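You operate a simulated robot arm through the tools that you are given. There is no shell and no other tool.

Carry out the task below with a simulated robot arm. There is one attempt and no reset: what you move stays moved.

JOB
Fit the shim that the shim card names under the black tab.
Fine: the tilter lies flat, locked out; loosen the tab's knob, swing the tab aside and back, tighten the knob. Where these are worked on the way, their far stop is far enough and under half their travel is too little: black tab.
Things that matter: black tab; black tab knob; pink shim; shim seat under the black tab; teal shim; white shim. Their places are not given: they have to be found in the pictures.

The check looks at the end state, three seconds after you hand in, the way a careful person would. Anything else that was tipped, shoved, dropped, spilled or broken makes it a failure.

ROBOT AND FRAMES
A 7-joint arm with a two-finger parallel gripper, fixed in place. Base frame: the origin is at the foot of the arm, x ahead of it, y to its left, z up. Units: mm, rad, N and s.
With the tool pointing down near the work surface it reaches from about 100 to 600 mm from the base axis. Its first joint turns from -1.152 to 1.152 rad. Payload 1.57 kg.
Tool frame: the origin (TCP) lies between the finger pads and is the grasp point; the fingertips stand 30 mm ahead of it; z points along the fingers, y is the line along which they close. Largest opening 80 mm; finger width 17, thickness 12; the body of the gripper, 40 by 82 mm, starts 80 mm behind the TCP.
Orientation is that of the tool frame in the base frame, as a unit quaternion [x, y, z, w]. With the fingers straight down and closing along the base's y, the tool's x points along the base's -x, its y along +y and its z along -z.

CONTROLS
- The arm moves only by the tool move_arm. Its argument "series" is a list of rows, each a list of 2 entries, a list of its own where there are three numbers: the shift along the base's x, y, z in units of 50 mm (1.0 is 50 mm), then the turn, a rotation vector about the base's x, y, z in units of 6 degrees (1.0 is 6 degrees). In form: [[[x, y, z], [ax, ay, az]], ...]. A call has 1 to 20 rows; each row shifts and turns the commanded pose from where the row before left it. "claw" is the finger opening in mm, from 0 to 80, set as the call begins (left out, the last holds). A call with a number of a shift or a turn outside -1 to 1 is refused whole. Rows are played at 5 a second. More than 50 mm and 0.15 rad between two rows, or a gripper value outside its range, and nothing of the call is played. Where a pose cannot be reached the arm comes as near as it can. A force on the tool above 40 N (or 10 N above the force at the start of the call, whichever is more), or a blocked arm, ends the call early, and 0.2 s more pass. The fingers move at their own pace (about 72 mm/s each) and stop on an object; they squeeze with about 24 N. The grip force told is the motor's: it shows also when the fingers shut on nothing. Time passes only in rows, and 0.2 s behind the last, so rows that do not move let the fingers close. It gives the time, the measured TCP pose, the force on the tool (base axes), the opening and the grip force at its end, in the units of the frame above (readings bear some noise), with the torque about the TCP (base axes, N m) and any sound that the robot's microphone picked up.
- Cameras (640 x 400 px; columns grow to the right, rows downward): "scene" is fixed at [61.2, 440.1, 1399.1]; the picture's right is [-0.72, -0.69, 0.00], its down [-0.53, 0.55, -0.65] and it looks along [0.45, -0.47, -0.76] (base axes); focal length 331 px, centre (320, 200). "wrist" rides on the gripper at [72, -7, -122] in the tool frame; the picture's right is [0.09, 1.00, 0.00], its down [-0.84, 0.08, -0.54] and it looks along [-0.54, 0.05, 0.84] (tool axes); focal length 238 px, centre (320, 200).
- capture(camera): a new picture of that camera. No time passes.
- probe_pixels(camera, pixels): for up to 12 pixels [column, row] of the newest picture of that camera ("zoom" is the newest enlarged one), the place [x, y, z] in the base frame of the surface seen there, good to about 3 mm, but the place of the scene camera against the robot may be out by one fixed shift of up to 12 mm in any direction. No time passes.
- zoom(camera, box): a new picture of the part [left, top, right, bottom] of that camera's present view, enlarged. No time passes.
- close_job(): hands the job in; it is judged then, once.

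Leave the gripper open and the arm clear of the work at the hand-in unless told otherwise.

The tools are called after "Call:" by a JSON object that holds its "name" and its "arguments". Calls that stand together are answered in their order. move_arm: Moves the arm, as the interface text tells. Its arguments: {"type":"object","properties":{"series":{"type":"array"},"claw":{"type":"number"}},"required":["series"]} The other tools are called the same way: capture (camera) takes a picture; probe_pixels (camera, pixels) gives the place of the surface under pixels of a picture; zoom (camera, box) takes an enlarged picture of a part of a camera's view; close_job () hands the job in.

At the start:

```text
clock: 0.0
eef_pos: [449.0, -123.3, 845.2]
tool_rot: [0.0, 1.0, 0.0, 0.0]
force: [-0.2, 1.0, -0.8]
ft_torque: [-0.04, 0.01, -0.02]
width: 79.7
gripper_force: 0.0
```

scene: 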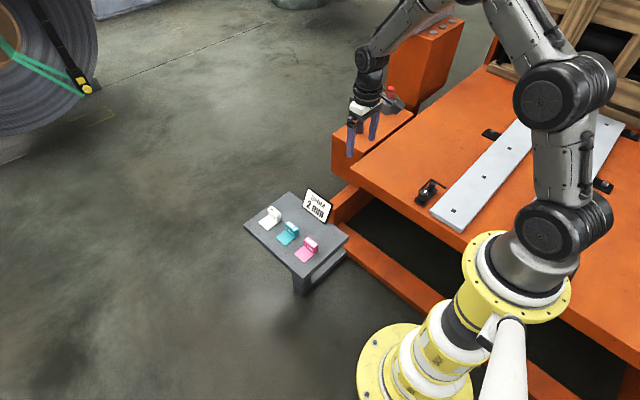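
wrist: 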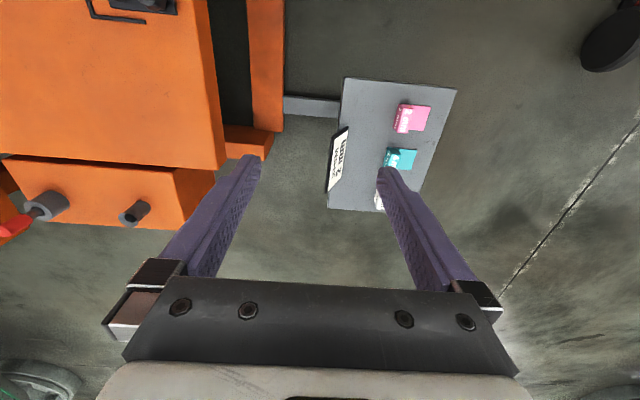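

I see a small grey table with white, teal and pink shims and a card at about (318,205), and a black clamp on the orange tilter at about (430,192). I'll zoom in on the card, the shims and the tab.

Call:
{"name": "zoom", "arguments": {"camera": "scene", "box": [240, 180, 350, 280]}}

Call:
{"name": "zoom", "arguments": {"camera": "scene", "box": [395, 160, 475, 220]}}

Call:
{"name": "zoom", "arguments": {"camera": "wrist", "box": [310, 60, 470, 220]}}

```text
4.00 times, centred on (295, 230) of scene
```

zoom: 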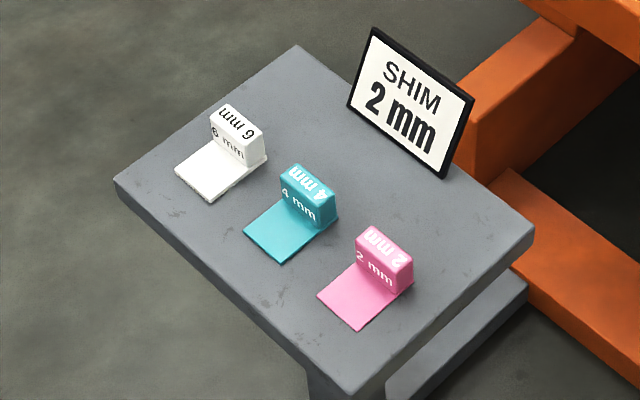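

```text
6.67 times, centred on (435, 190) of scene
```

zoom: 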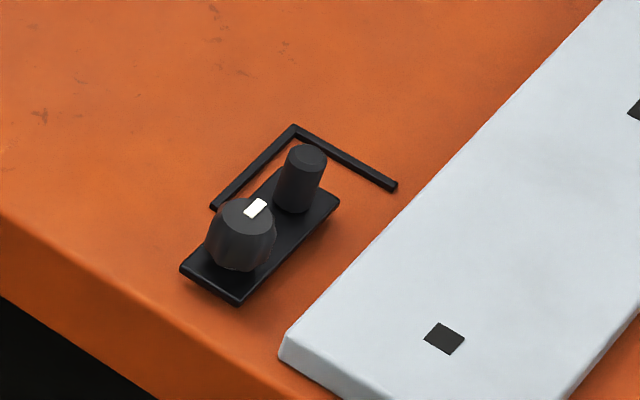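

```text
2.50 times, centred on (390, 140) of wrist
```

zoom: 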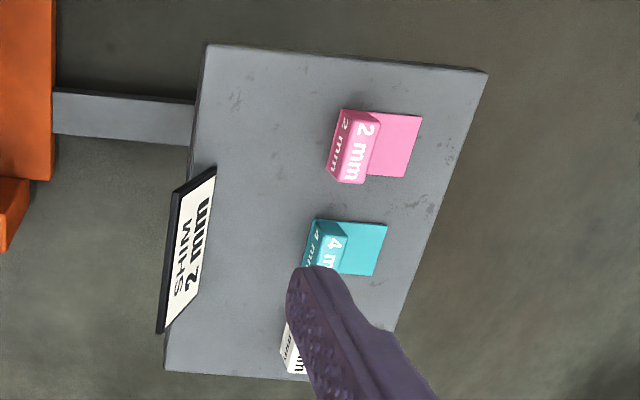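

The card asks for 2 mm, which is the pink shim. The black tab is a plate with a round knob (white index mark) and a post, next to an L-shaped corner fence. I'll probe these parts, using the wrist zoom first.

Call:
{"name": "probe_pixels", "arguments": {"camera": "zoom", "pixels": [[341, 112], [376, 117], [362, 182], [331, 178], [421, 117], [404, 176], [355, 150], [395, 145], [205, 45], [487, 72], [386, 226], [250, 250]]}}

Call:
{"name": "zoom", "arguments": {"camera": "scene", "box": [395, 160, 475, 220]}}

```text
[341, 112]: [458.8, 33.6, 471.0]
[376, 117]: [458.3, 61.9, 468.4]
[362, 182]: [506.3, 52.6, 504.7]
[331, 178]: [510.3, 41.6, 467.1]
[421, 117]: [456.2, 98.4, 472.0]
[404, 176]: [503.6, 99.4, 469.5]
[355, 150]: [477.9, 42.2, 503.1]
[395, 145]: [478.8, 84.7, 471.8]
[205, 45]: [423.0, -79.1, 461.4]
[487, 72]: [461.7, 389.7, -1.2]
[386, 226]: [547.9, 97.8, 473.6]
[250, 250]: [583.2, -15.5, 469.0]
```

```text
6.67 times, centred on (435, 190) of scene
```

zoom: 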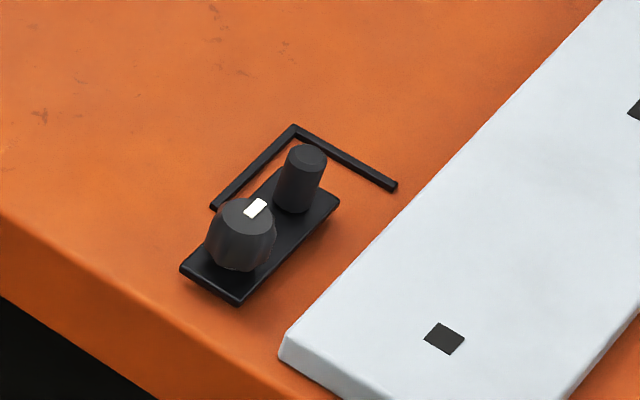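

Now the tab, in the scene zoom: knob top, mark, post, plate corners and fence.

Call:
{"name": "probe_pixels", "arguments": {"camera": "zoom", "pixels": [[243, 222], [256, 207], [306, 156], [183, 268], [238, 302], [337, 203], [293, 127], [394, 186], [214, 207], [280, 225], [150, 220], [330, 240]]}}

Call:
{"name": "zoom", "arguments": {"camera": "scene", "box": [240, 180, 350, 280]}}

```text
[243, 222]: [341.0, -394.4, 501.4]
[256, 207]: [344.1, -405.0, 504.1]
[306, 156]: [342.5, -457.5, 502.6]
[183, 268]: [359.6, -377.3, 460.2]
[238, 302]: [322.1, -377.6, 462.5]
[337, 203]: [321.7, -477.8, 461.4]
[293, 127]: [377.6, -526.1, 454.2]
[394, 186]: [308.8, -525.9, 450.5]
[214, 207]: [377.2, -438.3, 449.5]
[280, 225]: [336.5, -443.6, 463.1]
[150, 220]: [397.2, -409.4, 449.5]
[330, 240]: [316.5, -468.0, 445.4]
```

```text
4.00 times, centred on (295, 230) of scene
```

zoom: 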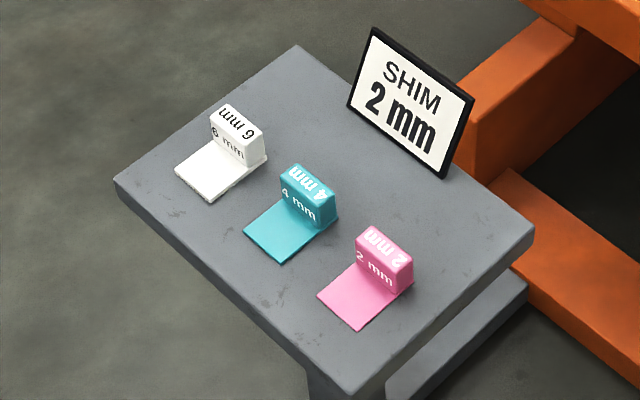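

Probing the pink shim in the scene zoom shows how far the scene camera is off against the wrist reading.

Call:
{"name": "probe_pixels", "arguments": {"camera": "zoom", "pixels": [[357, 327], [319, 294], [411, 262], [360, 233], [375, 275], [358, 302], [300, 300], [410, 340], [387, 240], [386, 226], [533, 235], [296, 46]]}}

Call:
{"name": "probe_pixels", "arguments": {"camera": "wrist", "pixels": [[345, 80], [455, 92], [285, 105], [180, 120], [130, 100], [110, 10], [145, 20], [150, 2], [428, 106], [421, 131], [405, 120], [395, 130]]}}

```text
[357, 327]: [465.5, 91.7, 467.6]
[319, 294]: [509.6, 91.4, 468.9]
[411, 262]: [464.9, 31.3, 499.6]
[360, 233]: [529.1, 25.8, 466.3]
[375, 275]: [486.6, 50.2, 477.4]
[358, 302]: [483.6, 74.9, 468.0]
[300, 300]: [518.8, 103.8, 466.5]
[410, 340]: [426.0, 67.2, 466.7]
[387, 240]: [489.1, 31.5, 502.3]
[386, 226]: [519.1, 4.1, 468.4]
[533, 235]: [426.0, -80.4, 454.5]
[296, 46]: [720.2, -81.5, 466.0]
```

```text
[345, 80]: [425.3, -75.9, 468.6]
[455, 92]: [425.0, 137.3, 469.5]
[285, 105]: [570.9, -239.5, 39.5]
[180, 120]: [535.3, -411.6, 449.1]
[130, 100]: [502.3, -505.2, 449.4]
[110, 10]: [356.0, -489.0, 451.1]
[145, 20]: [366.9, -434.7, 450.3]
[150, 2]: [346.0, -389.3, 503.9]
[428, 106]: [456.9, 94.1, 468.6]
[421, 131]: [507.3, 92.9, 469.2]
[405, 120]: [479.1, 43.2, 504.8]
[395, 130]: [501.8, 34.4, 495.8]
```

The offset is only a few mm. I'll move the arm so the wrist camera looks at the tab, with the TCP near (250, -430, 680), well above everything.

Call:
{"name": "move_arm", "arguments": {"series": [[[-0.442, -0.682, -0.367], [0, 0, 0]], [[-0.442, -0.682, -0.367], [0, 0, 0]], [[-0.442, -0.682, -0.367], [0, 0, 0]], [[-0.442, -0.682, -0.367], [0, 0, 0]], [[-0.442, -0.682, -0.367], [0, 0, 0]], [[-0.442, -0.682, -0.367], [0, 0, 0]], [[-0.442, -0.682, -0.367], [0, 0, 0]], [[-0.442, -0.682, -0.367], [0, 0, 0]], [[-0.442, -0.682, -0.367], [0, 0, 0]], [[0, 0, 0], [0, 0, 0]]]}}

Call:
{"name": "capture", "arguments": {"camera": "wrist"}}

Call:
{"name": "capture", "arguments": {"camera": "scene"}}

```text
clock: 2.2
eef_pos: [248.7, -431.8, 682.5]
tool_rot: [0.001, 1.0, 0.0, 0.0]
force: [-0.7, -0.8, 0.1]
ft_torque: [0.0, 0.03, 0.0]
width: 80.0
gripper_force: 0.1
```

```text
taken
```

wrist: 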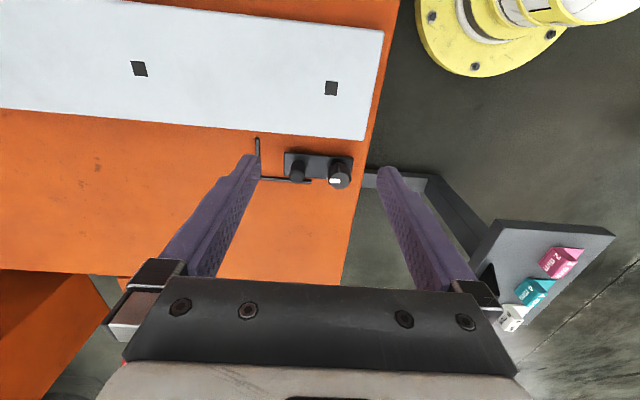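

```text
taken
```

scene: 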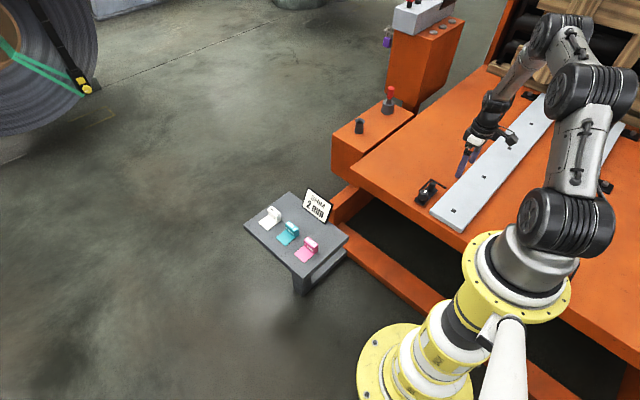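

The tab is clear between the fingers at about (318,168). I'll zoom in on it and probe.

Call:
{"name": "zoom", "arguments": {"camera": "wrist", "box": [245, 130, 375, 211]}}

```text
4.92 times, centred on (310, 170) of wrist
```

zoom: 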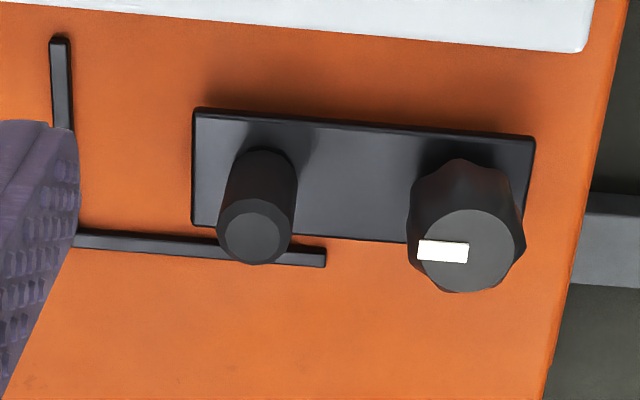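

Call:
{"name": "probe_pixels", "arguments": {"camera": "zoom", "pixels": [[195, 110], [533, 137], [193, 222], [470, 248], [254, 237], [425, 250], [464, 252], [510, 252], [60, 40], [322, 256], [90, 238], [240, 300]]}}

Call:
{"name": "probe_pixels", "arguments": {"camera": "zoom", "pixels": [[220, 237], [290, 237], [255, 203], [255, 260], [412, 252], [470, 215], [460, 285], [410, 190], [530, 190], [340, 180], [560, 50], [340, 50]]}}

```text
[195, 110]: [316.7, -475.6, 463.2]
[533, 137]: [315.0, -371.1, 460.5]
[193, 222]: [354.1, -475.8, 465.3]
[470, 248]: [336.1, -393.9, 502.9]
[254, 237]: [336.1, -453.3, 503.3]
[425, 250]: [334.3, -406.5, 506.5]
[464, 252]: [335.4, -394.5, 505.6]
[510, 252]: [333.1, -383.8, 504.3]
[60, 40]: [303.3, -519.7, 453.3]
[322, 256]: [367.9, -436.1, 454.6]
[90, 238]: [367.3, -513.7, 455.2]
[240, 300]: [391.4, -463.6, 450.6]
```

```text
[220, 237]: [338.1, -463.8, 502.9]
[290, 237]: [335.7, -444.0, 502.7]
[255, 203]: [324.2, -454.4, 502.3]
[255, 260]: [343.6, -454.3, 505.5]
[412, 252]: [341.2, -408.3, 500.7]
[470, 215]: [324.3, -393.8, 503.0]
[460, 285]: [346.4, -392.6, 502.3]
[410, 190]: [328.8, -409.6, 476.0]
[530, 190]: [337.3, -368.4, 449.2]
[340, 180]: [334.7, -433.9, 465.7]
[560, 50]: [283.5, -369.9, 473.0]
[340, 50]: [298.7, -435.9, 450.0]
```

The tab plate spans x 316–354 and y −476 to −372, with its top at z≈463. The knob is at about (335,−393) with its top at 504, and the post is at (335,−454). The white mark points along the tab. I'll narrow the claw to 50 and move above the knob at z≈570.

Call:
{"name": "move_arm", "arguments": {"series": [[[0.432, 0.194, -0.5], [0, 0, 0]], [[0.432, 0.194, -0.5], [0, 0, 0]], [[0.432, 0.194, -0.6], [0, 0, 0]], [[0.432, 0.194, -0.6], [0, 0, 0]], [[0, 0, 0], [0, 0, 0]], [[0, 0, 0], [0, 0, 0]]], "claw": 50}}

Call:
{"name": "capture", "arguments": {"camera": "wrist"}}

```text
clock: 3.6
eef_pos: [333.7, -391.1, 571.6]
tool_rot: [0.0, 1.0, 0.0, 0.0]
force: [-0.8, -0.8, -0.1]
ft_torque: [-0.03, -0.01, 0.0]
width: 50.0
gripper_force: 0.1
```

```text
taken
```

wrist: 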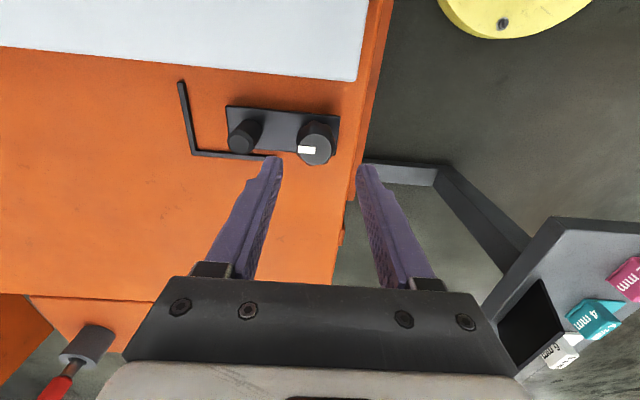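

I'll zoom in again from closer to refine the knob, post and fence positions.

Call:
{"name": "zoom", "arguments": {"camera": "wrist", "box": [170, 70, 360, 189]}}

Call:
{"name": "probe_pixels", "arguments": {"camera": "wrist", "pixels": [[298, 150], [331, 150], [316, 135], [316, 163], [241, 138], [228, 107], [339, 116], [180, 84], [192, 152], [200, 120], [300, 70], [316, 149]]}}

```text
3.36 times, centred on (265, 130) of wrist
```

zoom: 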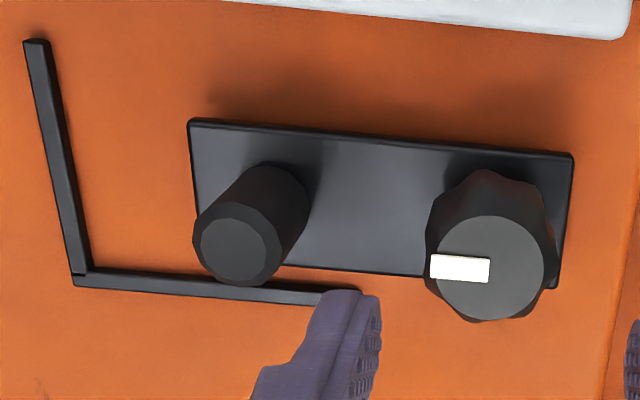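

```text
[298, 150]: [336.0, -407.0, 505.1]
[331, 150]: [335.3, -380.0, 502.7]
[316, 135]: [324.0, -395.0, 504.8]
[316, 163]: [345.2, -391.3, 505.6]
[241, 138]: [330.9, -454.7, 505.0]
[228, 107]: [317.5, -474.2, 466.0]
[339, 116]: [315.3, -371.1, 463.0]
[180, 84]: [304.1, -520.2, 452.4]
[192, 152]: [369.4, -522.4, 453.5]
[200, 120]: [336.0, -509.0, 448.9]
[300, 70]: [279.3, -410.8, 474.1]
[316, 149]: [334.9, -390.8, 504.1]
```

I'll hold still for a clean pose reading.

Call:
{"name": "move_arm", "arguments": {"series": [[[0, 0, 0], [0, 0, 0]]]}}

Call:
{"name": "move_arm", "arguments": {"series": [[[0, 0, 0], [0, 0, 0]]]}}

```text
clock: 4.0
eef_pos: [333.8, -389.8, 572.6]
tool_rot: [0.001, 1.0, 0.0, 0.0]
force: [-0.5, -0.3, 0.2]
ft_torque: [0.03, 0.0, 0.0]
width: 49.9
gripper_force: 0.1
```

```text
clock: 4.4
eef_pos: [335.2, -391.5, 571.6]
tool_rot: [0.0, 1.0, 0.0, 0.0]
force: [-0.3, -0.2, -0.3]
ft_torque: [0.0, -0.03, 0.0]
width: 49.8
gripper_force: 0.0
```

Readings have about 1 mm of noise. I'll go down over the knob to TCP z≈499, which puts the fingertips at about 469, above the tab plate. The shift is about (+1,−2.5,−73).

Call:
{"name": "move_arm", "arguments": {"series": [[[0.016, -0.05, -0.5], [0, 0, 0]], [[0, 0, -0.5], [0, 0, 0]], [[0, 0, -0.3], [0, 0, 0]], [[0, 0, -0.16], [0, 0, 0]], [[0, 0, 0], [0, 0, 0]]]}}

Call:
{"name": "capture", "arguments": {"camera": "wrist"}}

```text
clock: 5.6
eef_pos: [335.2, -394.6, 497.1]
tool_rot: [0.0, 1.0, 0.0, 0.0]
force: [0.2, -0.8, -0.2]
ft_torque: [0.02, 0.0, 0.0]
width: 49.9
gripper_force: 0.0
```

```text
taken
```

wrist: 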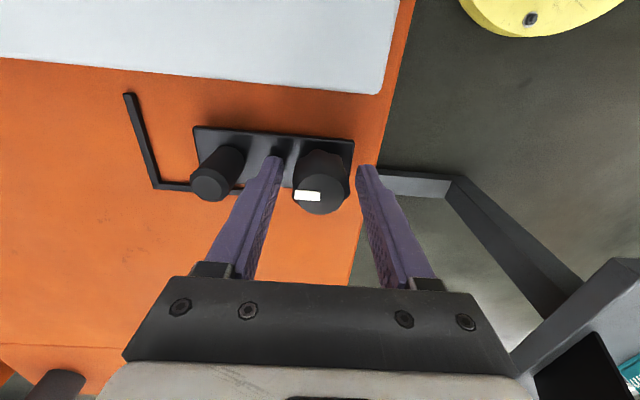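

The knob lies between the fingers, so I'll close on it.

Call:
{"name": "move_arm", "arguments": {"series": [[[0, 0, 0], [0, 0, 0]], [[0, 0, 0], [0, 0, 0]], [[0, 0, 0], [0, 0, 0]]], "claw": 10}}

Call:
{"name": "capture", "arguments": {"camera": "wrist"}}

```text
clock: 6.4
eef_pos: [335.3, -395.5, 496.8]
tool_rot: [0.0, 1.0, 0.0, 0.0]
force: [0.8, -1.4, -2.4]
ft_torque: [0.07, 0.06, 0.02]
width: 33.8
gripper_force: 41.0
```

```text
taken
```

wrist: 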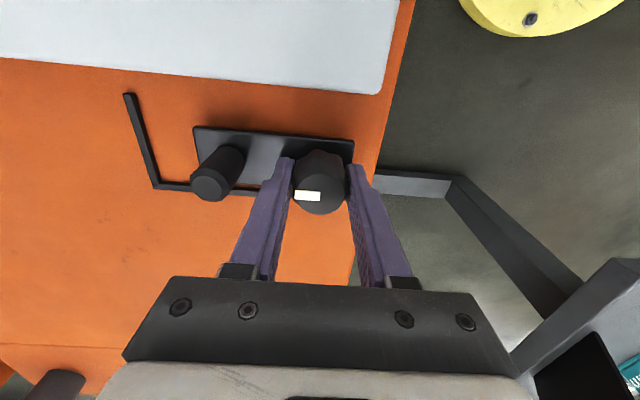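

The knob is gripped at 33.8 mm. I'll turn it counterclockwise (+z) by 30° and watch the torque.

Call:
{"name": "move_arm", "arguments": {"series": [[[0, 0, 0], [0, 0, 1]], [[0, 0, 0], [0, 0, 1]], [[0, 0, 0], [0, 0, 1]], [[0, 0, 0], [0, 0, 1]], [[0, 0, 0], [0, 0, 1]]]}}

Call:
{"name": "capture", "arguments": {"camera": "wrist"}}

```text
clock: 7.6
eef_pos: [336.2, -394.1, 496.9]
tool_rot: [-0.26, 0.966, -0.001, 0.001]
force: [1.7, -4.4, -8.9]
ft_torque: [0.61, -0.55, 0.04]
width: 33.8
gripper_force: 41.7
```

```text
taken
```

wrist: 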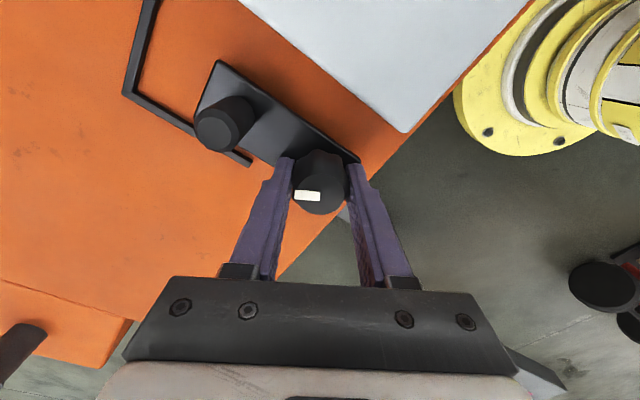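

The knob turns with the gripper and the tab stays put; the axial torque is low. I'll go another 30°.

Call:
{"name": "move_arm", "arguments": {"series": [[[0, 0, 0], [0, 0, 1]], [[0, 0, 0], [0, 0, 1]], [[0, 0, 0], [0, 0, 1]], [[0, 0, 0], [0, 0, 1]], [[0, 0, 0], [0, 0, 1]]]}}

Call:
{"name": "capture", "arguments": {"camera": "wrist"}}

```text
clock: 8.8
eef_pos: [335.1, -394.3, 497.9]
tool_rot: [-0.501, 0.865, 0.001, 0.0]
force: [2.8, 10.7, 1.8]
ft_torque: [-1.06, 0.3, -0.01]
width: 33.5
gripper_force: 41.0
```

```text
taken
```

wrist: 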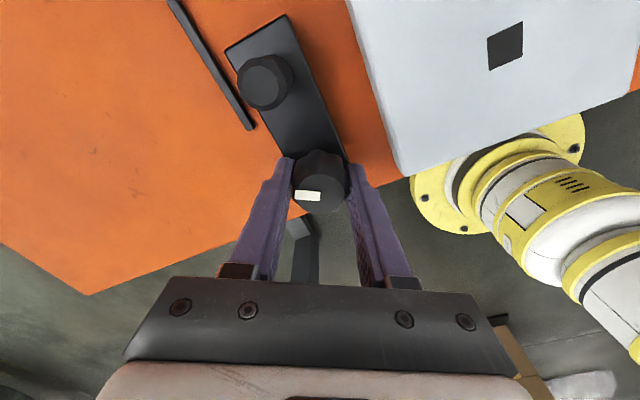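

60° turned with no stop reached yet. Another 30°.

Call:
{"name": "move_arm", "arguments": {"series": [[[0, 0, 0], [0, 0, 1]], [[0, 0, 0], [0, 0, 1]], [[0, 0, 0], [0, 0, 1]], [[0, 0, 0], [0, 0, 1]], [[0, 0, 0], [0, 0, 1]]]}}

Call:
{"name": "capture", "arguments": {"camera": "wrist"}}

```text
clock: 10.0
eef_pos: [334.8, -393.9, 497.7]
tool_rot: [0.707, -0.707, -0.003, 0.001]
force: [-10.3, 16.2, 12.4]
ft_torque: [-0.92, -0.33, -0.03]
width: 34.1
gripper_force: 40.9
```

```text
taken
```

wrist: 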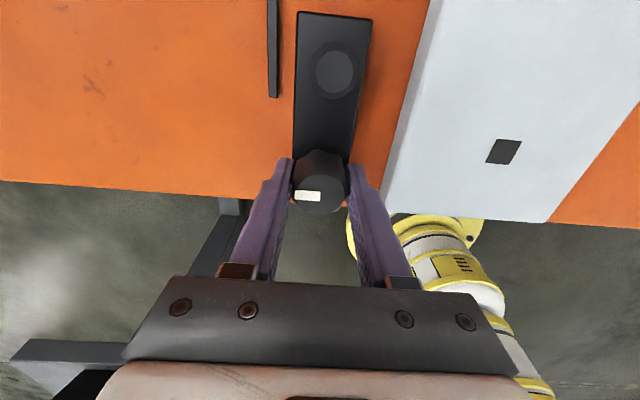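

90° turned: the mark now points to base +x and the side force is building. I'll open and re-close to relax, then keep turning.

Call:
{"name": "move_arm", "arguments": {"series": [[[0, 0, 0], [0, 0, 0]], [[0, 0, 0], [0, 0, 0]]], "claw": 48}}

Call:
{"name": "zoom", "arguments": {"camera": "wrist", "box": [230, 0, 430, 220]}}

```text
clock: 10.6
eef_pos: [336.6, -395.9, 498.1]
tool_rot: [-0.707, 0.707, -0.002, 0.0]
force: [0.0, 0.4, 0.4]
ft_torque: [0.02, -0.01, 0.04]
width: 48.1
gripper_force: 0.0
```

```text
1.82 times, centred on (330, 110) of wrist
```

zoom: 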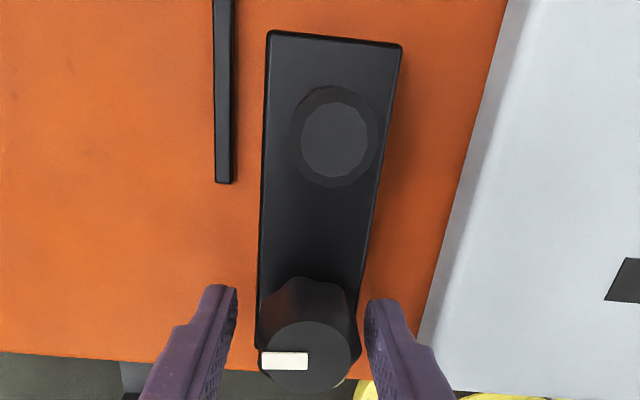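

Next I'll probe the knob's top edges and the tab corners to centre on the knob better.

Call:
{"name": "probe_pixels", "arguments": {"camera": "zoom", "pixels": [[263, 355], [348, 355], [306, 315], [306, 388], [268, 33], [400, 46], [335, 138], [308, 350], [222, 180], [450, 200], [260, 290], [320, 220]]}}

```text
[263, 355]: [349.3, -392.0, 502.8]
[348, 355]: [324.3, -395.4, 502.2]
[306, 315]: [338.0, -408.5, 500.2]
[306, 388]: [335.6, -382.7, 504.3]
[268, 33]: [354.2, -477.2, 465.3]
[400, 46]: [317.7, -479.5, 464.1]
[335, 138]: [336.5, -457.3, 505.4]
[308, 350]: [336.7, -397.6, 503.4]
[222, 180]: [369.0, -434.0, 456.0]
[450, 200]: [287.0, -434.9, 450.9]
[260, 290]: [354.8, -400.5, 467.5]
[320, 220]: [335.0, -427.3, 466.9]
```

The knob centre is at about (336.5,−395), matching the TCP. I'll re-grip and turn another 30°.

Call:
{"name": "move_arm", "arguments": {"series": [[[0, 0, 0], [0, 0, 0]], [[0, 0, 0], [0, 0, 0]], [[0, 0, 0], [0, 0, 0]]], "claw": 10}}

Call:
{"name": "move_arm", "arguments": {"series": [[[0, 0, 0], [0, 0, 1]], [[0, 0, 0], [0, 0, 1]], [[0, 0, 0], [0, 0, 1]], [[0, 0, 0], [0, 0, 1]], [[0, 0, 0], [0, 0, 1]]]}}

Call:
{"name": "capture", "arguments": {"camera": "wrist"}}

```text
clock: 11.4
eef_pos: [334.8, -394.7, 496.4]
tool_rot: [-0.707, 0.707, 0.002, 0.0]
force: [-15.5, -5.6, 6.0]
ft_torque: [0.45, -0.06, -0.03]
width: 34.1
gripper_force: 41.3
```

```text
clock: 12.6
eef_pos: [334.7, -395.3, 497.8]
tool_rot: [0.866, -0.5, 0.0, -0.001]
force: [-21.2, -13.0, -1.4]
ft_torque: [0.22, 0.37, 0.01]
width: 34.2
gripper_force: 41.6
```

```text
taken
```

wrist: 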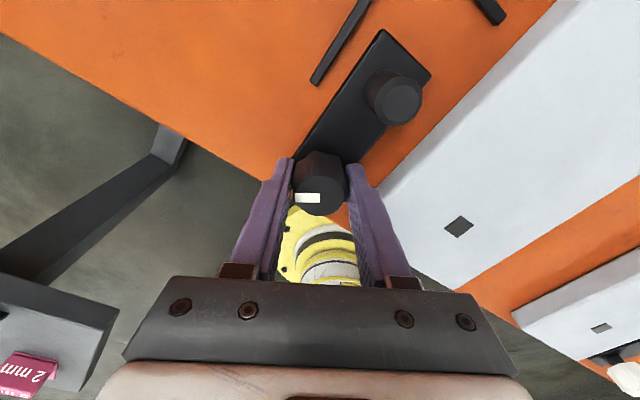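

120° turned and still no end-stop torque. There's some side load, so I'll ease the command by −2 mm in x and −1 mm in y while turning another 30°.

Call:
{"name": "move_arm", "arguments": {"series": [[[-0.04, -0.02, 0], [0, 0, 0]], [[0, 0, 0], [0, 0, 1]], [[0, 0, 0], [0, 0, 1]], [[0, 0, 0], [0, 0, 1]], [[0, 0, 0], [0, 0, 1]], [[0, 0, 0], [0, 0, 1]]]}}

Call:
{"name": "capture", "arguments": {"camera": "wrist"}}

```text
clock: 13.4
eef_pos: [325.0, -376.6, 502.2]
tool_rot: [0.894, -0.448, -0.011, 0.007]
force: [-28.0, 17.5, 49.2]
ft_torque: [-0.66, 0.0, -0.31]
width: 22.0
gripper_force: 6.6
out of reach, approached as far as the arm can: row 2, 3, 4
stopped in row 4: the force on the tool passed its limit at 45 N (the readings are from after the stop); the commanded pose is now the measured one
```

```text
taken
```

wrist: 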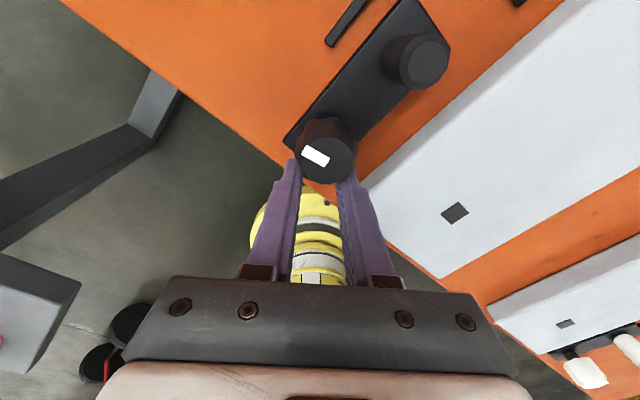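

The wrist reached its joint limit at about 125° and the fingers slid off the side of the knob. I'll open and lift clear.

Call:
{"name": "move_arm", "arguments": {"series": [[[0, 0, 0], [0, 0, 0]], [[0, 0, 0.3], [0, 0, 0]], [[0, 0, 0.7], [0, 0, 0]], [[0, 0, 0.7], [0, 0, -1]], [[0, 0, 0], [0, 0, -1]], [[0, 0, 0], [0, 0, -1]]], "claw": 50}}

Call:
{"name": "capture", "arguments": {"camera": "wrist"}}

Call:
{"name": "zoom", "arguments": {"camera": "scene", "box": [395, 160, 475, 220]}}

```text
clock: 13.8
eef_pos: [327.6, -375.2, 499.6]
tool_rot: [0.894, -0.448, -0.012, 0.006]
force: [-0.4, -1.2, 0.0]
ft_torque: [-0.02, 0.02, 0.01]
width: 50.2
gripper_force: 0.0
stopped in row 1: the force on the tool passed its limit at 75 N (the readings are from after the stop); the commanded pose is now the measured one
```

```text
taken
```

wrist: 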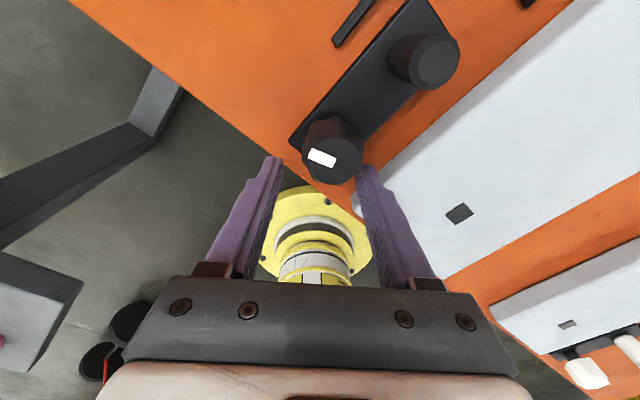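

```text
6.67 times, centred on (435, 190) of scene
```

zoom: 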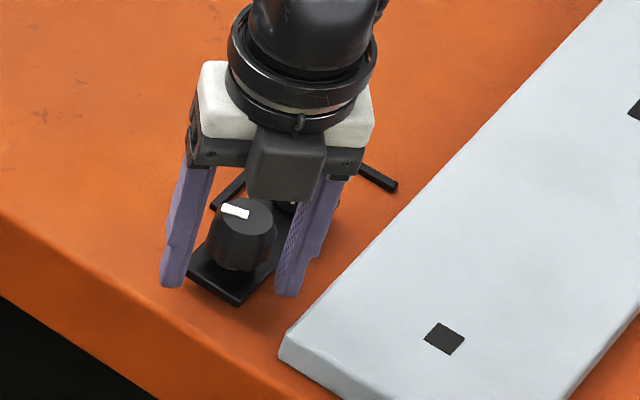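

The fingers are now open beside the knob. I'll back off straight up and unwind the wrist a little.

Call:
{"name": "move_arm", "arguments": {"series": [[[0, 0, 0.4], [0, 0, 0]], [[0, 0, 0.7], [0, 0, 0]], [[0, 0, 0.9], [0, 0, -1]], [[0, 0, 0], [0, 0, -1]], [[0, 0, 0], [0, 0, -1]], [[0, 0, 0], [0, 0, -1]], [[0, 0, 0], [0, 0, -1]], [[0, 0, 0], [0, 0, 0]]]}}

Call:
{"name": "capture", "arguments": {"camera": "wrist"}}

Call:
{"name": "zoom", "arguments": {"camera": "scene", "box": [395, 160, 475, 220]}}

```text
clock: 15.6
eef_pos: [327.2, -374.4, 598.6]
tool_rot: [0.748, -0.664, -0.014, 0.003]
force: [-0.5, 0.6, -1.1]
ft_torque: [-0.02, 0.01, 0.02]
width: 49.8
gripper_force: 0.2
```

```text
taken
```

wrist: 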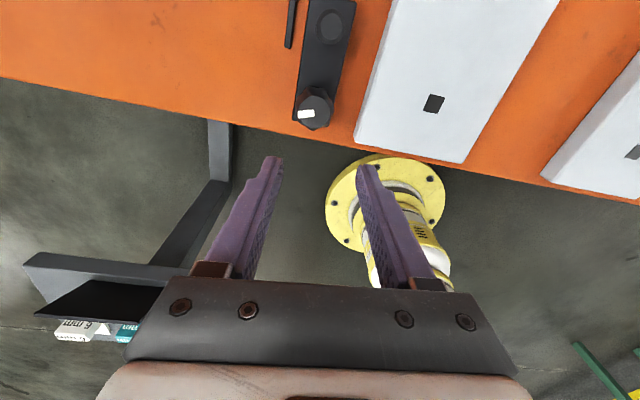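

```text
6.67 times, centred on (435, 190) of scene
```

zoom: 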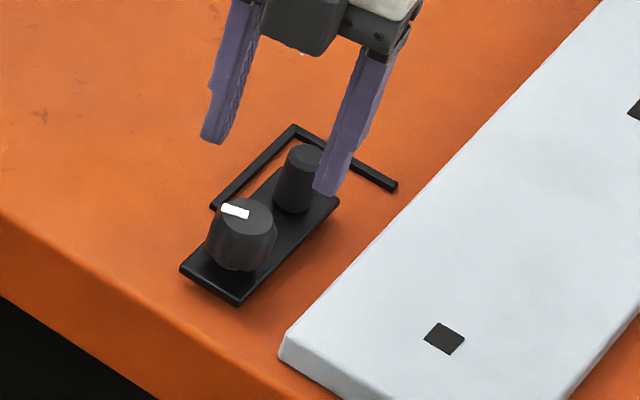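

The knob stands about 115–120° loosened. The tool also picked up a small 1.6° tilt. While staying high I'll unwind the wrist to yaw ≈ −45°, take out the tilt, and move over the post near (335.5, −455).

Call:
{"name": "move_arm", "arguments": {"series": [[[0, 0, 0], [-0.134, -0.239, 0]], [[0, 0, 0], [0, 0, -1]], [[0, 0, 0], [0, 0, -1]], [[0, 0, 0], [0, 0, -1]], [[0, 0, 0], [0, 0, -1]], [[0, 0, 0], [0, 0, -1]], [[0, 0, 0], [0, 0, -1]], [[0, 0, 0], [0, 0, -1]], [[0, 0, 0], [0, 0, -1]], [[0, 0, 0], [0, 0, -1]], [[0, 0, 0], [0, 0, -1]], [[0, 0, 0], [0, 0, -1]], [[0, 0, 0], [0, 0, -1]], [[0, 0, 0], [0, 0, -1]], [[0, 0, 0], [0, 0, -1]], [[0, 0, 0], [0, 0, -1]], [[0, 0, 0], [0, 0, -1]], [[0, 0, 0], [0, 0, 0]]]}}

Call:
{"name": "move_arm", "arguments": {"series": [[[0.04, -0.4, -0.14], [0, 0, -1]], [[0.04, -0.4, -0.14], [0, 0, -1]], [[0.04, -0.4, -0.14], [0, 0, -1]], [[0.046, -0.412, -0.15], [0, 0, -1]], [[0, 0, 0], [0, 0, -1]], [[0, 0, 0], [0, 0, -1]], [[0, 0, 0], [0, 0, -1]], [[0, 0, 0], [0, 0, 0]], [[0, 0, 0], [0, 0, 0]]]}}

Call:
{"name": "capture", "arguments": {"camera": "wrist"}}

```text
clock: 19.4
eef_pos: [327.2, -374.0, 600.2]
tool_rot: [-0.008, 1.0, 0.0, 0.0]
force: [0.3, -0.5, -0.1]
ft_torque: [-0.02, 0.01, -0.02]
width: 50.0
gripper_force: 0.0
```

```text
clock: 21.4
eef_pos: [335.8, -455.9, 571.9]
tool_rot: [0.351, 0.937, 0.0, 0.001]
force: [0.4, -0.1, 0.6]
ft_torque: [0.02, -0.02, 0.01]
width: 50.0
gripper_force: 0.1
```

```text
taken
```

wrist: 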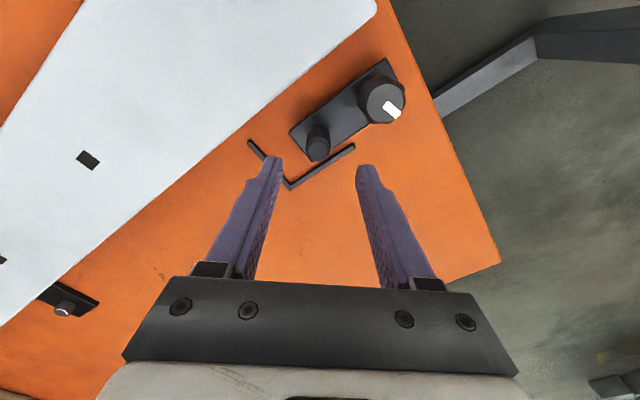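

I'll probe the post top and the tab from this side before going down.

Call:
{"name": "zoom", "arguments": {"camera": "wrist", "box": [240, 50, 420, 200]}}

Call:
{"name": "probe_pixels", "arguments": {"camera": "wrist", "pixels": [[309, 150], [328, 150], [319, 141], [318, 159], [290, 132], [386, 60], [384, 103], [391, 111], [250, 142], [288, 184], [352, 147], [319, 150]]}}

```text
2.67 times, centred on (330, 125) of wrist
```

zoom: 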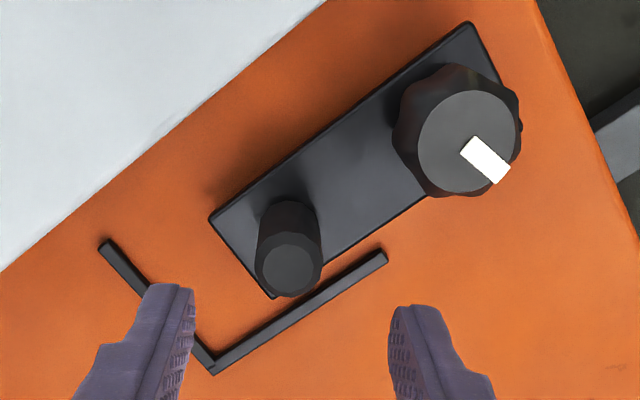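

```text
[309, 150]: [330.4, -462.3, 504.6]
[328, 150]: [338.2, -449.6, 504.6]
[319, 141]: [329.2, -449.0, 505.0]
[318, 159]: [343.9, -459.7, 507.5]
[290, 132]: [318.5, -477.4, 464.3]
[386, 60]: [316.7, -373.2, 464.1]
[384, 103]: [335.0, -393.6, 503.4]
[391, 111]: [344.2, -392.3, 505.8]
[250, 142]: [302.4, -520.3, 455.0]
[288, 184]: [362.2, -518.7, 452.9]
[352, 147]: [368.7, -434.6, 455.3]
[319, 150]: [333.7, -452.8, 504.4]
```

The post is centred under the TCP at about (335,−455). I'll go down 73 mm and close on it.

Call:
{"name": "move_arm", "arguments": {"series": [[[0, 0, -0.5], [0, 0, 0]], [[0, 0, -0.5], [0, 0, 0]], [[0, 0, -0.3], [0, 0, 0]], [[0, 0, -0.15], [0, 0, 0]], [[0, 0, 0], [0, 0, 0]]]}}

Call:
{"name": "move_arm", "arguments": {"series": [[[0, 0, 0], [0, 0, 0]], [[0, 0, 0], [0, 0, 0]], [[0, 0, 0], [0, 0, 0]]], "claw": 5}}

Call:
{"name": "capture", "arguments": {"camera": "wrist"}}

```text
clock: 22.6
eef_pos: [335.7, -455.6, 499.0]
tool_rot: [0.35, 0.937, 0.0, 0.001]
force: [0.2, 0.4, 0.7]
ft_torque: [0.0, -0.04, 0.02]
width: 49.8
gripper_force: 0.0
```

```text
clock: 23.4
eef_pos: [333.7, -456.7, 499.0]
tool_rot: [0.35, 0.937, -0.001, 0.0]
force: [-5.6, -10.9, -6.7]
ft_torque: [0.2, -0.2, 0.28]
width: 21.8
gripper_force: 34.8
```

```text
taken
```

wrist: 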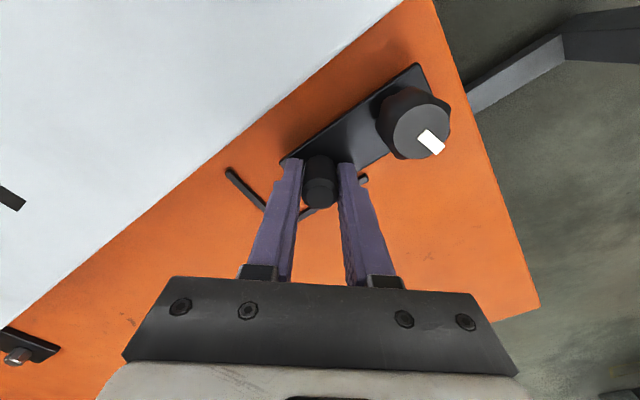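

The post is gripped at 21.8 mm. I'll try swinging the tab toward +x (the −x side has the grey plate in the way), along an arc about the knob, 15° first.

Call:
{"name": "move_arm", "arguments": {"series": [[[0.105, 0.005, 0], [0, 0, 0.833]], [[0.105, 0.014, 0], [0, 0, 0.833]], [[0.103, 0.023, 0], [0, 0, 0.833]]]}}

Call:
{"name": "capture", "arguments": {"camera": "wrist"}}

Call:
{"name": "zoom", "arguments": {"camera": "scene", "box": [395, 160, 475, 220]}}

```text
clock: 24.2
eef_pos: [350.4, -455.0, 500.3]
tool_rot: [0.224, 0.975, -0.001, 0.0]
force: [-9.6, -17.4, -2.4]
ft_torque: [0.96, 0.88, 0.4]
width: 21.7
gripper_force: 34.4
```

```text
taken
```

wrist: 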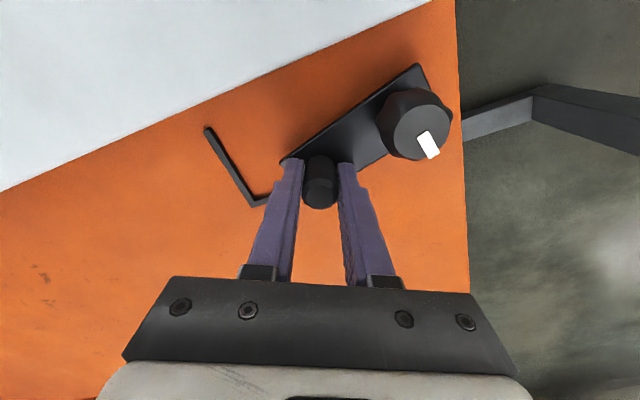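

```text
6.67 times, centred on (435, 190) of scene
```

zoom: 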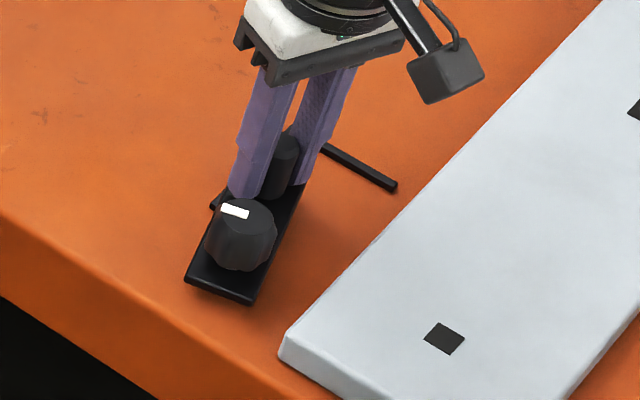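

The tab swings freely and has moved 15°, with only a small radial load. I'll nudge −1 mm in y and continue to 45°.

Call:
{"name": "move_arm", "arguments": {"series": [[[0, -0.025, 0], [0, 0, 0]], [[0.102, 0.032, 0], [0, 0, 0.833]], [[0.099, 0.041, 0], [0, 0, 0.833]], [[0.095, 0.05, 0], [0, 0, 0.833]], [[0.091, 0.058, 0], [0, 0, 0.833]], [[0.085, 0.065, 0], [0, 0, 0.833]], [[0.079, 0.073, 0], [0, 0, 0.833]]]}}

Call:
{"name": "zoom", "arguments": {"camera": "scene", "box": [395, 160, 475, 220]}}

```text
clock: 25.8
eef_pos: [379.6, -439.3, 499.7]
tool_rot: [-0.038, 0.999, -0.002, 0.001]
force: [-10.9, -6.6, 11.2]
ft_torque: [0.17, 0.11, 0.48]
width: 21.9
gripper_force: 34.7
```

```text
6.67 times, centred on (435, 190) of scene
```

zoom: 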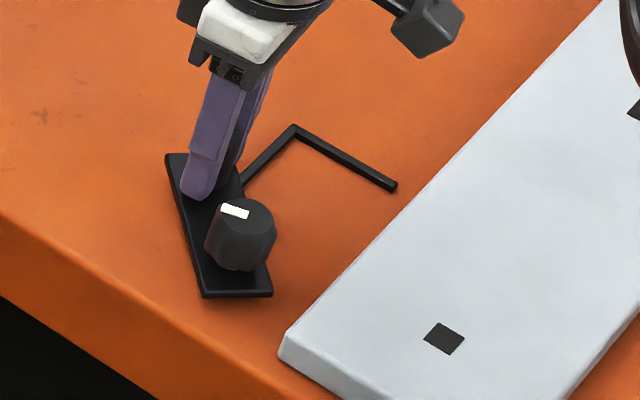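

45° reached; continuing toward 75°.

Call:
{"name": "move_arm", "arguments": {"series": [[[0.073, 0.079, 0], [0, 0, 0.833]], [[0.065, 0.085, 0], [0, 0, 0.833]], [[0.058, 0.091, 0], [0, 0, 0.833]], [[0.05, 0.095, 0], [0, 0, 0.833]], [[0.041, 0.099, 0], [0, 0, 0.833]], [[0.032, 0.102, 0], [0, 0, 0.833]]]}}

Call:
{"name": "zoom", "arguments": {"camera": "scene", "box": [395, 160, 475, 220]}}

```text
clock: 27.2
eef_pos: [394.3, -411.9, 500.3]
tool_rot: [-0.295, 0.956, 0.0, 0.0]
force: [-2.8, -13.5, 2.9]
ft_torque: [0.41, 0.61, 0.43]
width: 22.0
gripper_force: 34.9
```

```text
6.67 times, centred on (435, 190) of scene
```

zoom: 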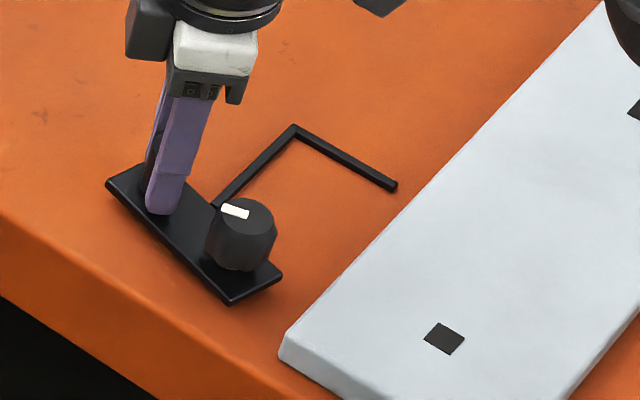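

75° and still free. I'll continue to look for the far stop.

Call:
{"name": "move_arm", "arguments": {"series": [[[0.023, 0.105, 0], [0, 0, 0.833]], [[0.014, 0.106, 0], [0, 0, 0.833]], [[0.005, 0.107, 0], [0, 0, 0.833]]]}}

Call:
{"name": "zoom", "arguments": {"camera": "scene", "box": [395, 160, 475, 220]}}

```text
clock: 28.0
eef_pos: [397.9, -394.6, 499.6]
tool_rot: [-0.418, 0.909, -0.001, 0.0]
force: [-1.6, -11.4, 3.2]
ft_torque: [0.02, -0.25, 0.4]
width: 21.7
gripper_force: 35.0
```

```text
6.67 times, centred on (435, 190) of scene
```

zoom: 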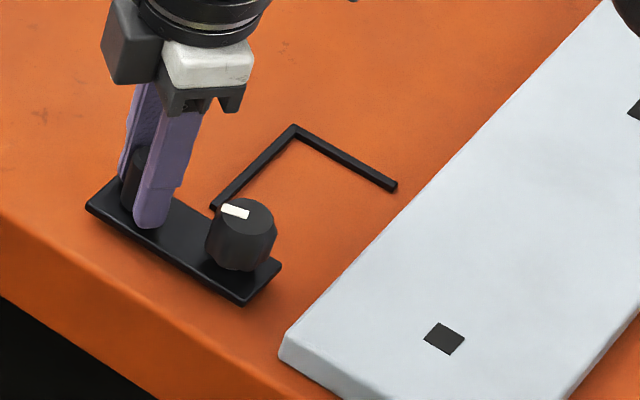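

At 90°. One more small push to check for the stop.

Call:
{"name": "move_arm", "arguments": {"series": [[[-0.005, 0.107, 0], [0, 0, 0.833]], [[-0.014, 0.106, 0], [0, 0, 0.833]], [[-0.023, 0.105, 0], [0, 0, 0.833]]]}}

Call:
{"name": "zoom", "arguments": {"camera": "scene", "box": [395, 160, 475, 220]}}

```text
clock: 28.4
eef_pos: [397.5, -393.6, 500.9]
tool_rot: [-0.457, 0.89, -0.007, 0.001]
force: [4.9, -9.4, -11.5]
ft_torque: [1.09, 0.43, -0.4]
width: 22.2
gripper_force: 34.6
stopped in row 2: the force on the tool passed its limit at 47 N (the readings are from after the stop); the commanded pose is now the measured one
```

```text
6.67 times, centred on (435, 190) of scene
```

zoom: 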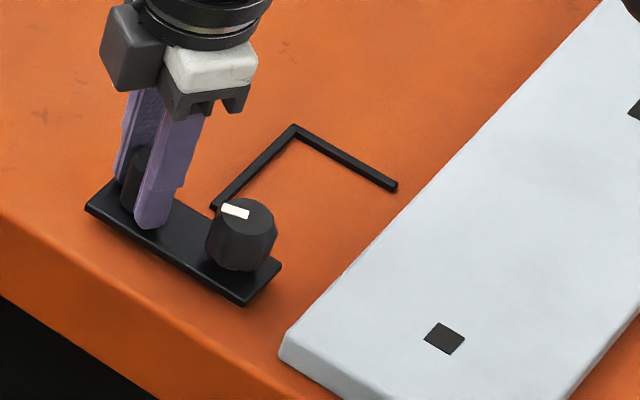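

That's the far stop, at 90°. I'll release the post, straighten the small tilt and rise straight up to look at the seat.

Call:
{"name": "move_arm", "arguments": {"series": [[[0, 0, 0], [0, 0, 0]], [[0, 0, 0], [0, 0, 0]], [[0, 0, 0.5], [0, 0, 0]], [[0, 0, 0.9], [0, 0, 0]], [[0, 0, 0.9], [0, 0, 0]], [[0, 0, 0], [0, 0, 0]]], "claw": 45}}

Call:
{"name": "capture", "arguments": {"camera": "wrist"}}

Call:
{"name": "zoom", "arguments": {"camera": "scene", "box": [395, 160, 475, 220]}}

```text
clock: 29.8
eef_pos: [396.7, -390.3, 616.1]
tool_rot: [-0.458, 0.889, -0.005, 0.001]
force: [-0.3, 0.0, -0.2]
ft_torque: [0.0, 0.01, -0.01]
width: 45.1
gripper_force: 0.0
```

```text
taken
```

wrist: 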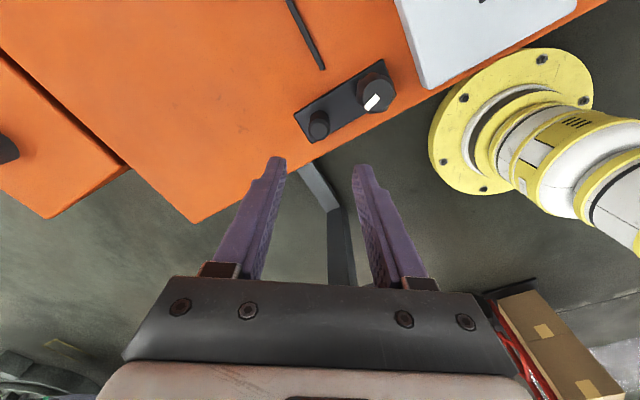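

```text
6.67 times, centred on (435, 190) of scene
```

zoom: 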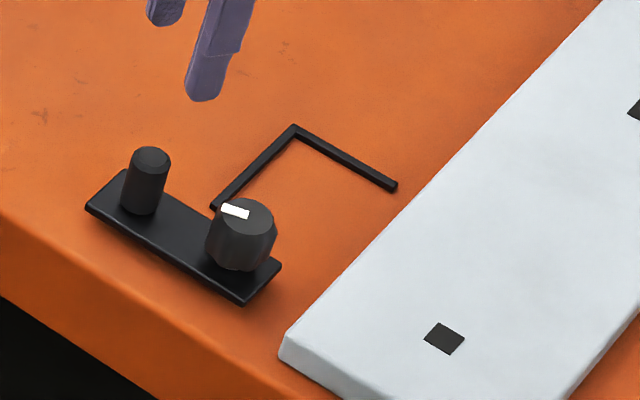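

The tab now rests 90° aside, over near (397,−394). The bare corner fence marks the seat: one arm along x at y≈−520, one along y at x≈367. I'll straighten the tool to yaw 0 and test the reach above the seat at (340,−508) before fetching the shim, taking pictures from there.

Call:
{"name": "move_arm", "arguments": {"series": [[[0, 0, 0], [0.076, 0.061, 0]], [[-0.126, -0.262, -0.036], [0, 0, -1]], [[-0.126, -0.262, -0.036], [0, 0, -1]], [[-0.126, -0.262, -0.036], [0, 0, -1]], [[-0.126, -0.262, -0.036], [0, 0, -1]], [[-0.126, -0.262, -0.036], [0, 0, -1]], [[-0.126, -0.262, -0.036], [0, 0, -1]], [[-0.126, -0.262, -0.036], [0, 0, -1]], [[-0.126, -0.262, -0.036], [0, 0, -1]], [[-0.126, -0.262, -0.036], [0, 0, -1]], [[0, 0, 0], [0, 0, 0]]]}}

Call:
{"name": "capture", "arguments": {"camera": "wrist"}}

```text
clock: 32.2
eef_pos: [339.7, -510.0, 598.4]
tool_rot: [-0.004, 1.0, -0.001, 0.0]
force: [0.4, -0.5, -0.3]
ft_torque: [0.0, 0.02, 0.0]
width: 45.2
gripper_force: 0.0
```

```text
taken
```

wrist: 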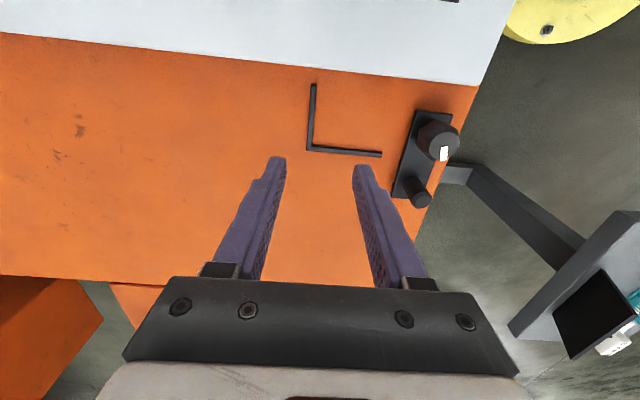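

I'll zoom in on the fence and probe it, then test going down to z≈510 here with open fingers (tips at 480, above everything).

Call:
{"name": "zoom", "arguments": {"camera": "wrist", "box": [290, 70, 470, 190]}}

Call:
{"name": "probe_pixels", "arguments": {"camera": "zoom", "pixels": [[82, 45], [94, 45], [88, 200], [94, 260], [72, 285], [200, 282], [200, 293], [320, 300], [200, 150], [300, 240], [102, 150], [70, 150]]}}

Call:
{"name": "move_arm", "arguments": {"series": [[[0, 0, -0.6], [0, 0, 0]], [[0, 0, -0.6], [0, 0, 0]], [[0, 0, -0.5], [0, 0, 0]], [[0, 0, 0], [0, 0, 0]]]}}

Call:
{"name": "capture", "arguments": {"camera": "wrist"}}

```text
3.33 times, centred on (380, 130) of wrist
```

zoom: 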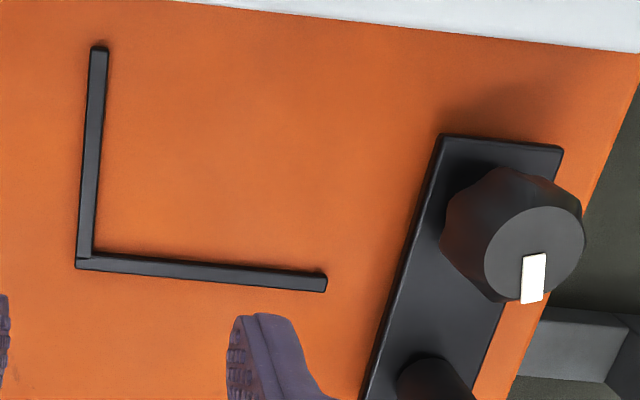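

```text
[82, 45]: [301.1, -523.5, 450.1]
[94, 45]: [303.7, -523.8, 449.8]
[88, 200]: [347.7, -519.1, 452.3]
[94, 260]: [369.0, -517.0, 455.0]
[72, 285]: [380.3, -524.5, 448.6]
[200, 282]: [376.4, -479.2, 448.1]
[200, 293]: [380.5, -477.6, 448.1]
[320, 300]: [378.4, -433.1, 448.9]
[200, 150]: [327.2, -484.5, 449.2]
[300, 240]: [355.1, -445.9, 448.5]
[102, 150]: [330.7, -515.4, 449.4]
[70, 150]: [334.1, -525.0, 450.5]
```

```text
clock: 33.2
eef_pos: [329.9, -494.6, 518.7]
tool_rot: [-0.004, 1.0, -0.001, 0.0]
force: [0.7, 0.1, -0.4]
ft_torque: [0.02, 0.0, 0.03]
width: 45.2
gripper_force: 0.1
out of reach, approached as far as the arm can: row 2, 3
```

```text
taken
```

wrist: 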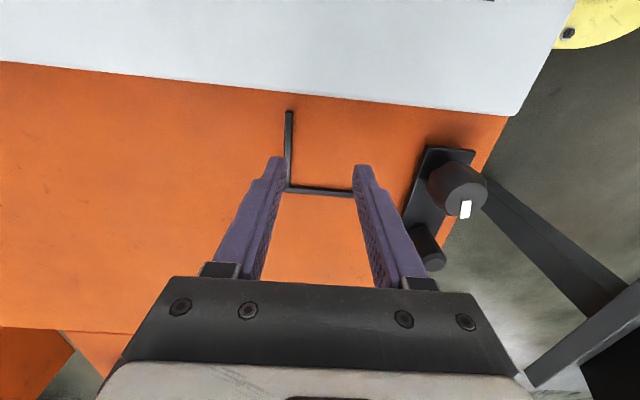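

With the tool straight down, (340,−508) is just out of reach at low height. Tilting the tool about base y, so the fingers point slightly ahead to +x and the wrist comes back, gains reach. It also keeps the pads parallel to the block's ±y faces. I'll rise and test an 18° tilt here.

Call:
{"name": "move_arm", "arguments": {"series": [[[0, 0, 0.9], [0, 0, 0]], [[0, 0, 0.6], [0, 0, 0]], [[0, 0, 0], [0.01, -1, -0.07]], [[0, 0, 0], [0, -1, 0]], [[0, 0, 0], [0, -1, 0]], [[0, 0, 0], [0, 0, 0]]]}}

Call:
{"name": "move_arm", "arguments": {"series": [[[0, 0, -0.6], [0, 0, 0]], [[0, 0, -0.6], [0, 0, 0]], [[0, 0, -0.3], [0, 0, 0]], [[0, 0, 0], [0, 0, 0]], [[0, 0, 0], [0, 0, 0]]]}}

Call:
{"name": "capture", "arguments": {"camera": "wrist"}}

```text
clock: 34.6
eef_pos: [329.7, -494.1, 593.4]
tool_rot: [-0.001, 0.988, -0.002, 0.157]
force: [0.3, 0.5, 0.2]
ft_torque: [-0.02, -0.03, -0.01]
width: 45.1
gripper_force: 0.0
```

```text
clock: 35.8
eef_pos: [331.7, -496.5, 516.8]
tool_rot: [0.0, 0.988, -0.001, 0.157]
force: [-0.5, 0.4, -0.7]
ft_torque: [0.0, 0.0, -0.02]
width: 45.2
gripper_force: 0.2
```

```text
taken
```

wrist: 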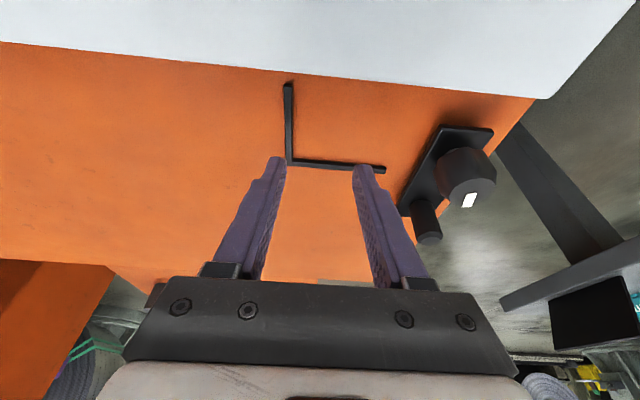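

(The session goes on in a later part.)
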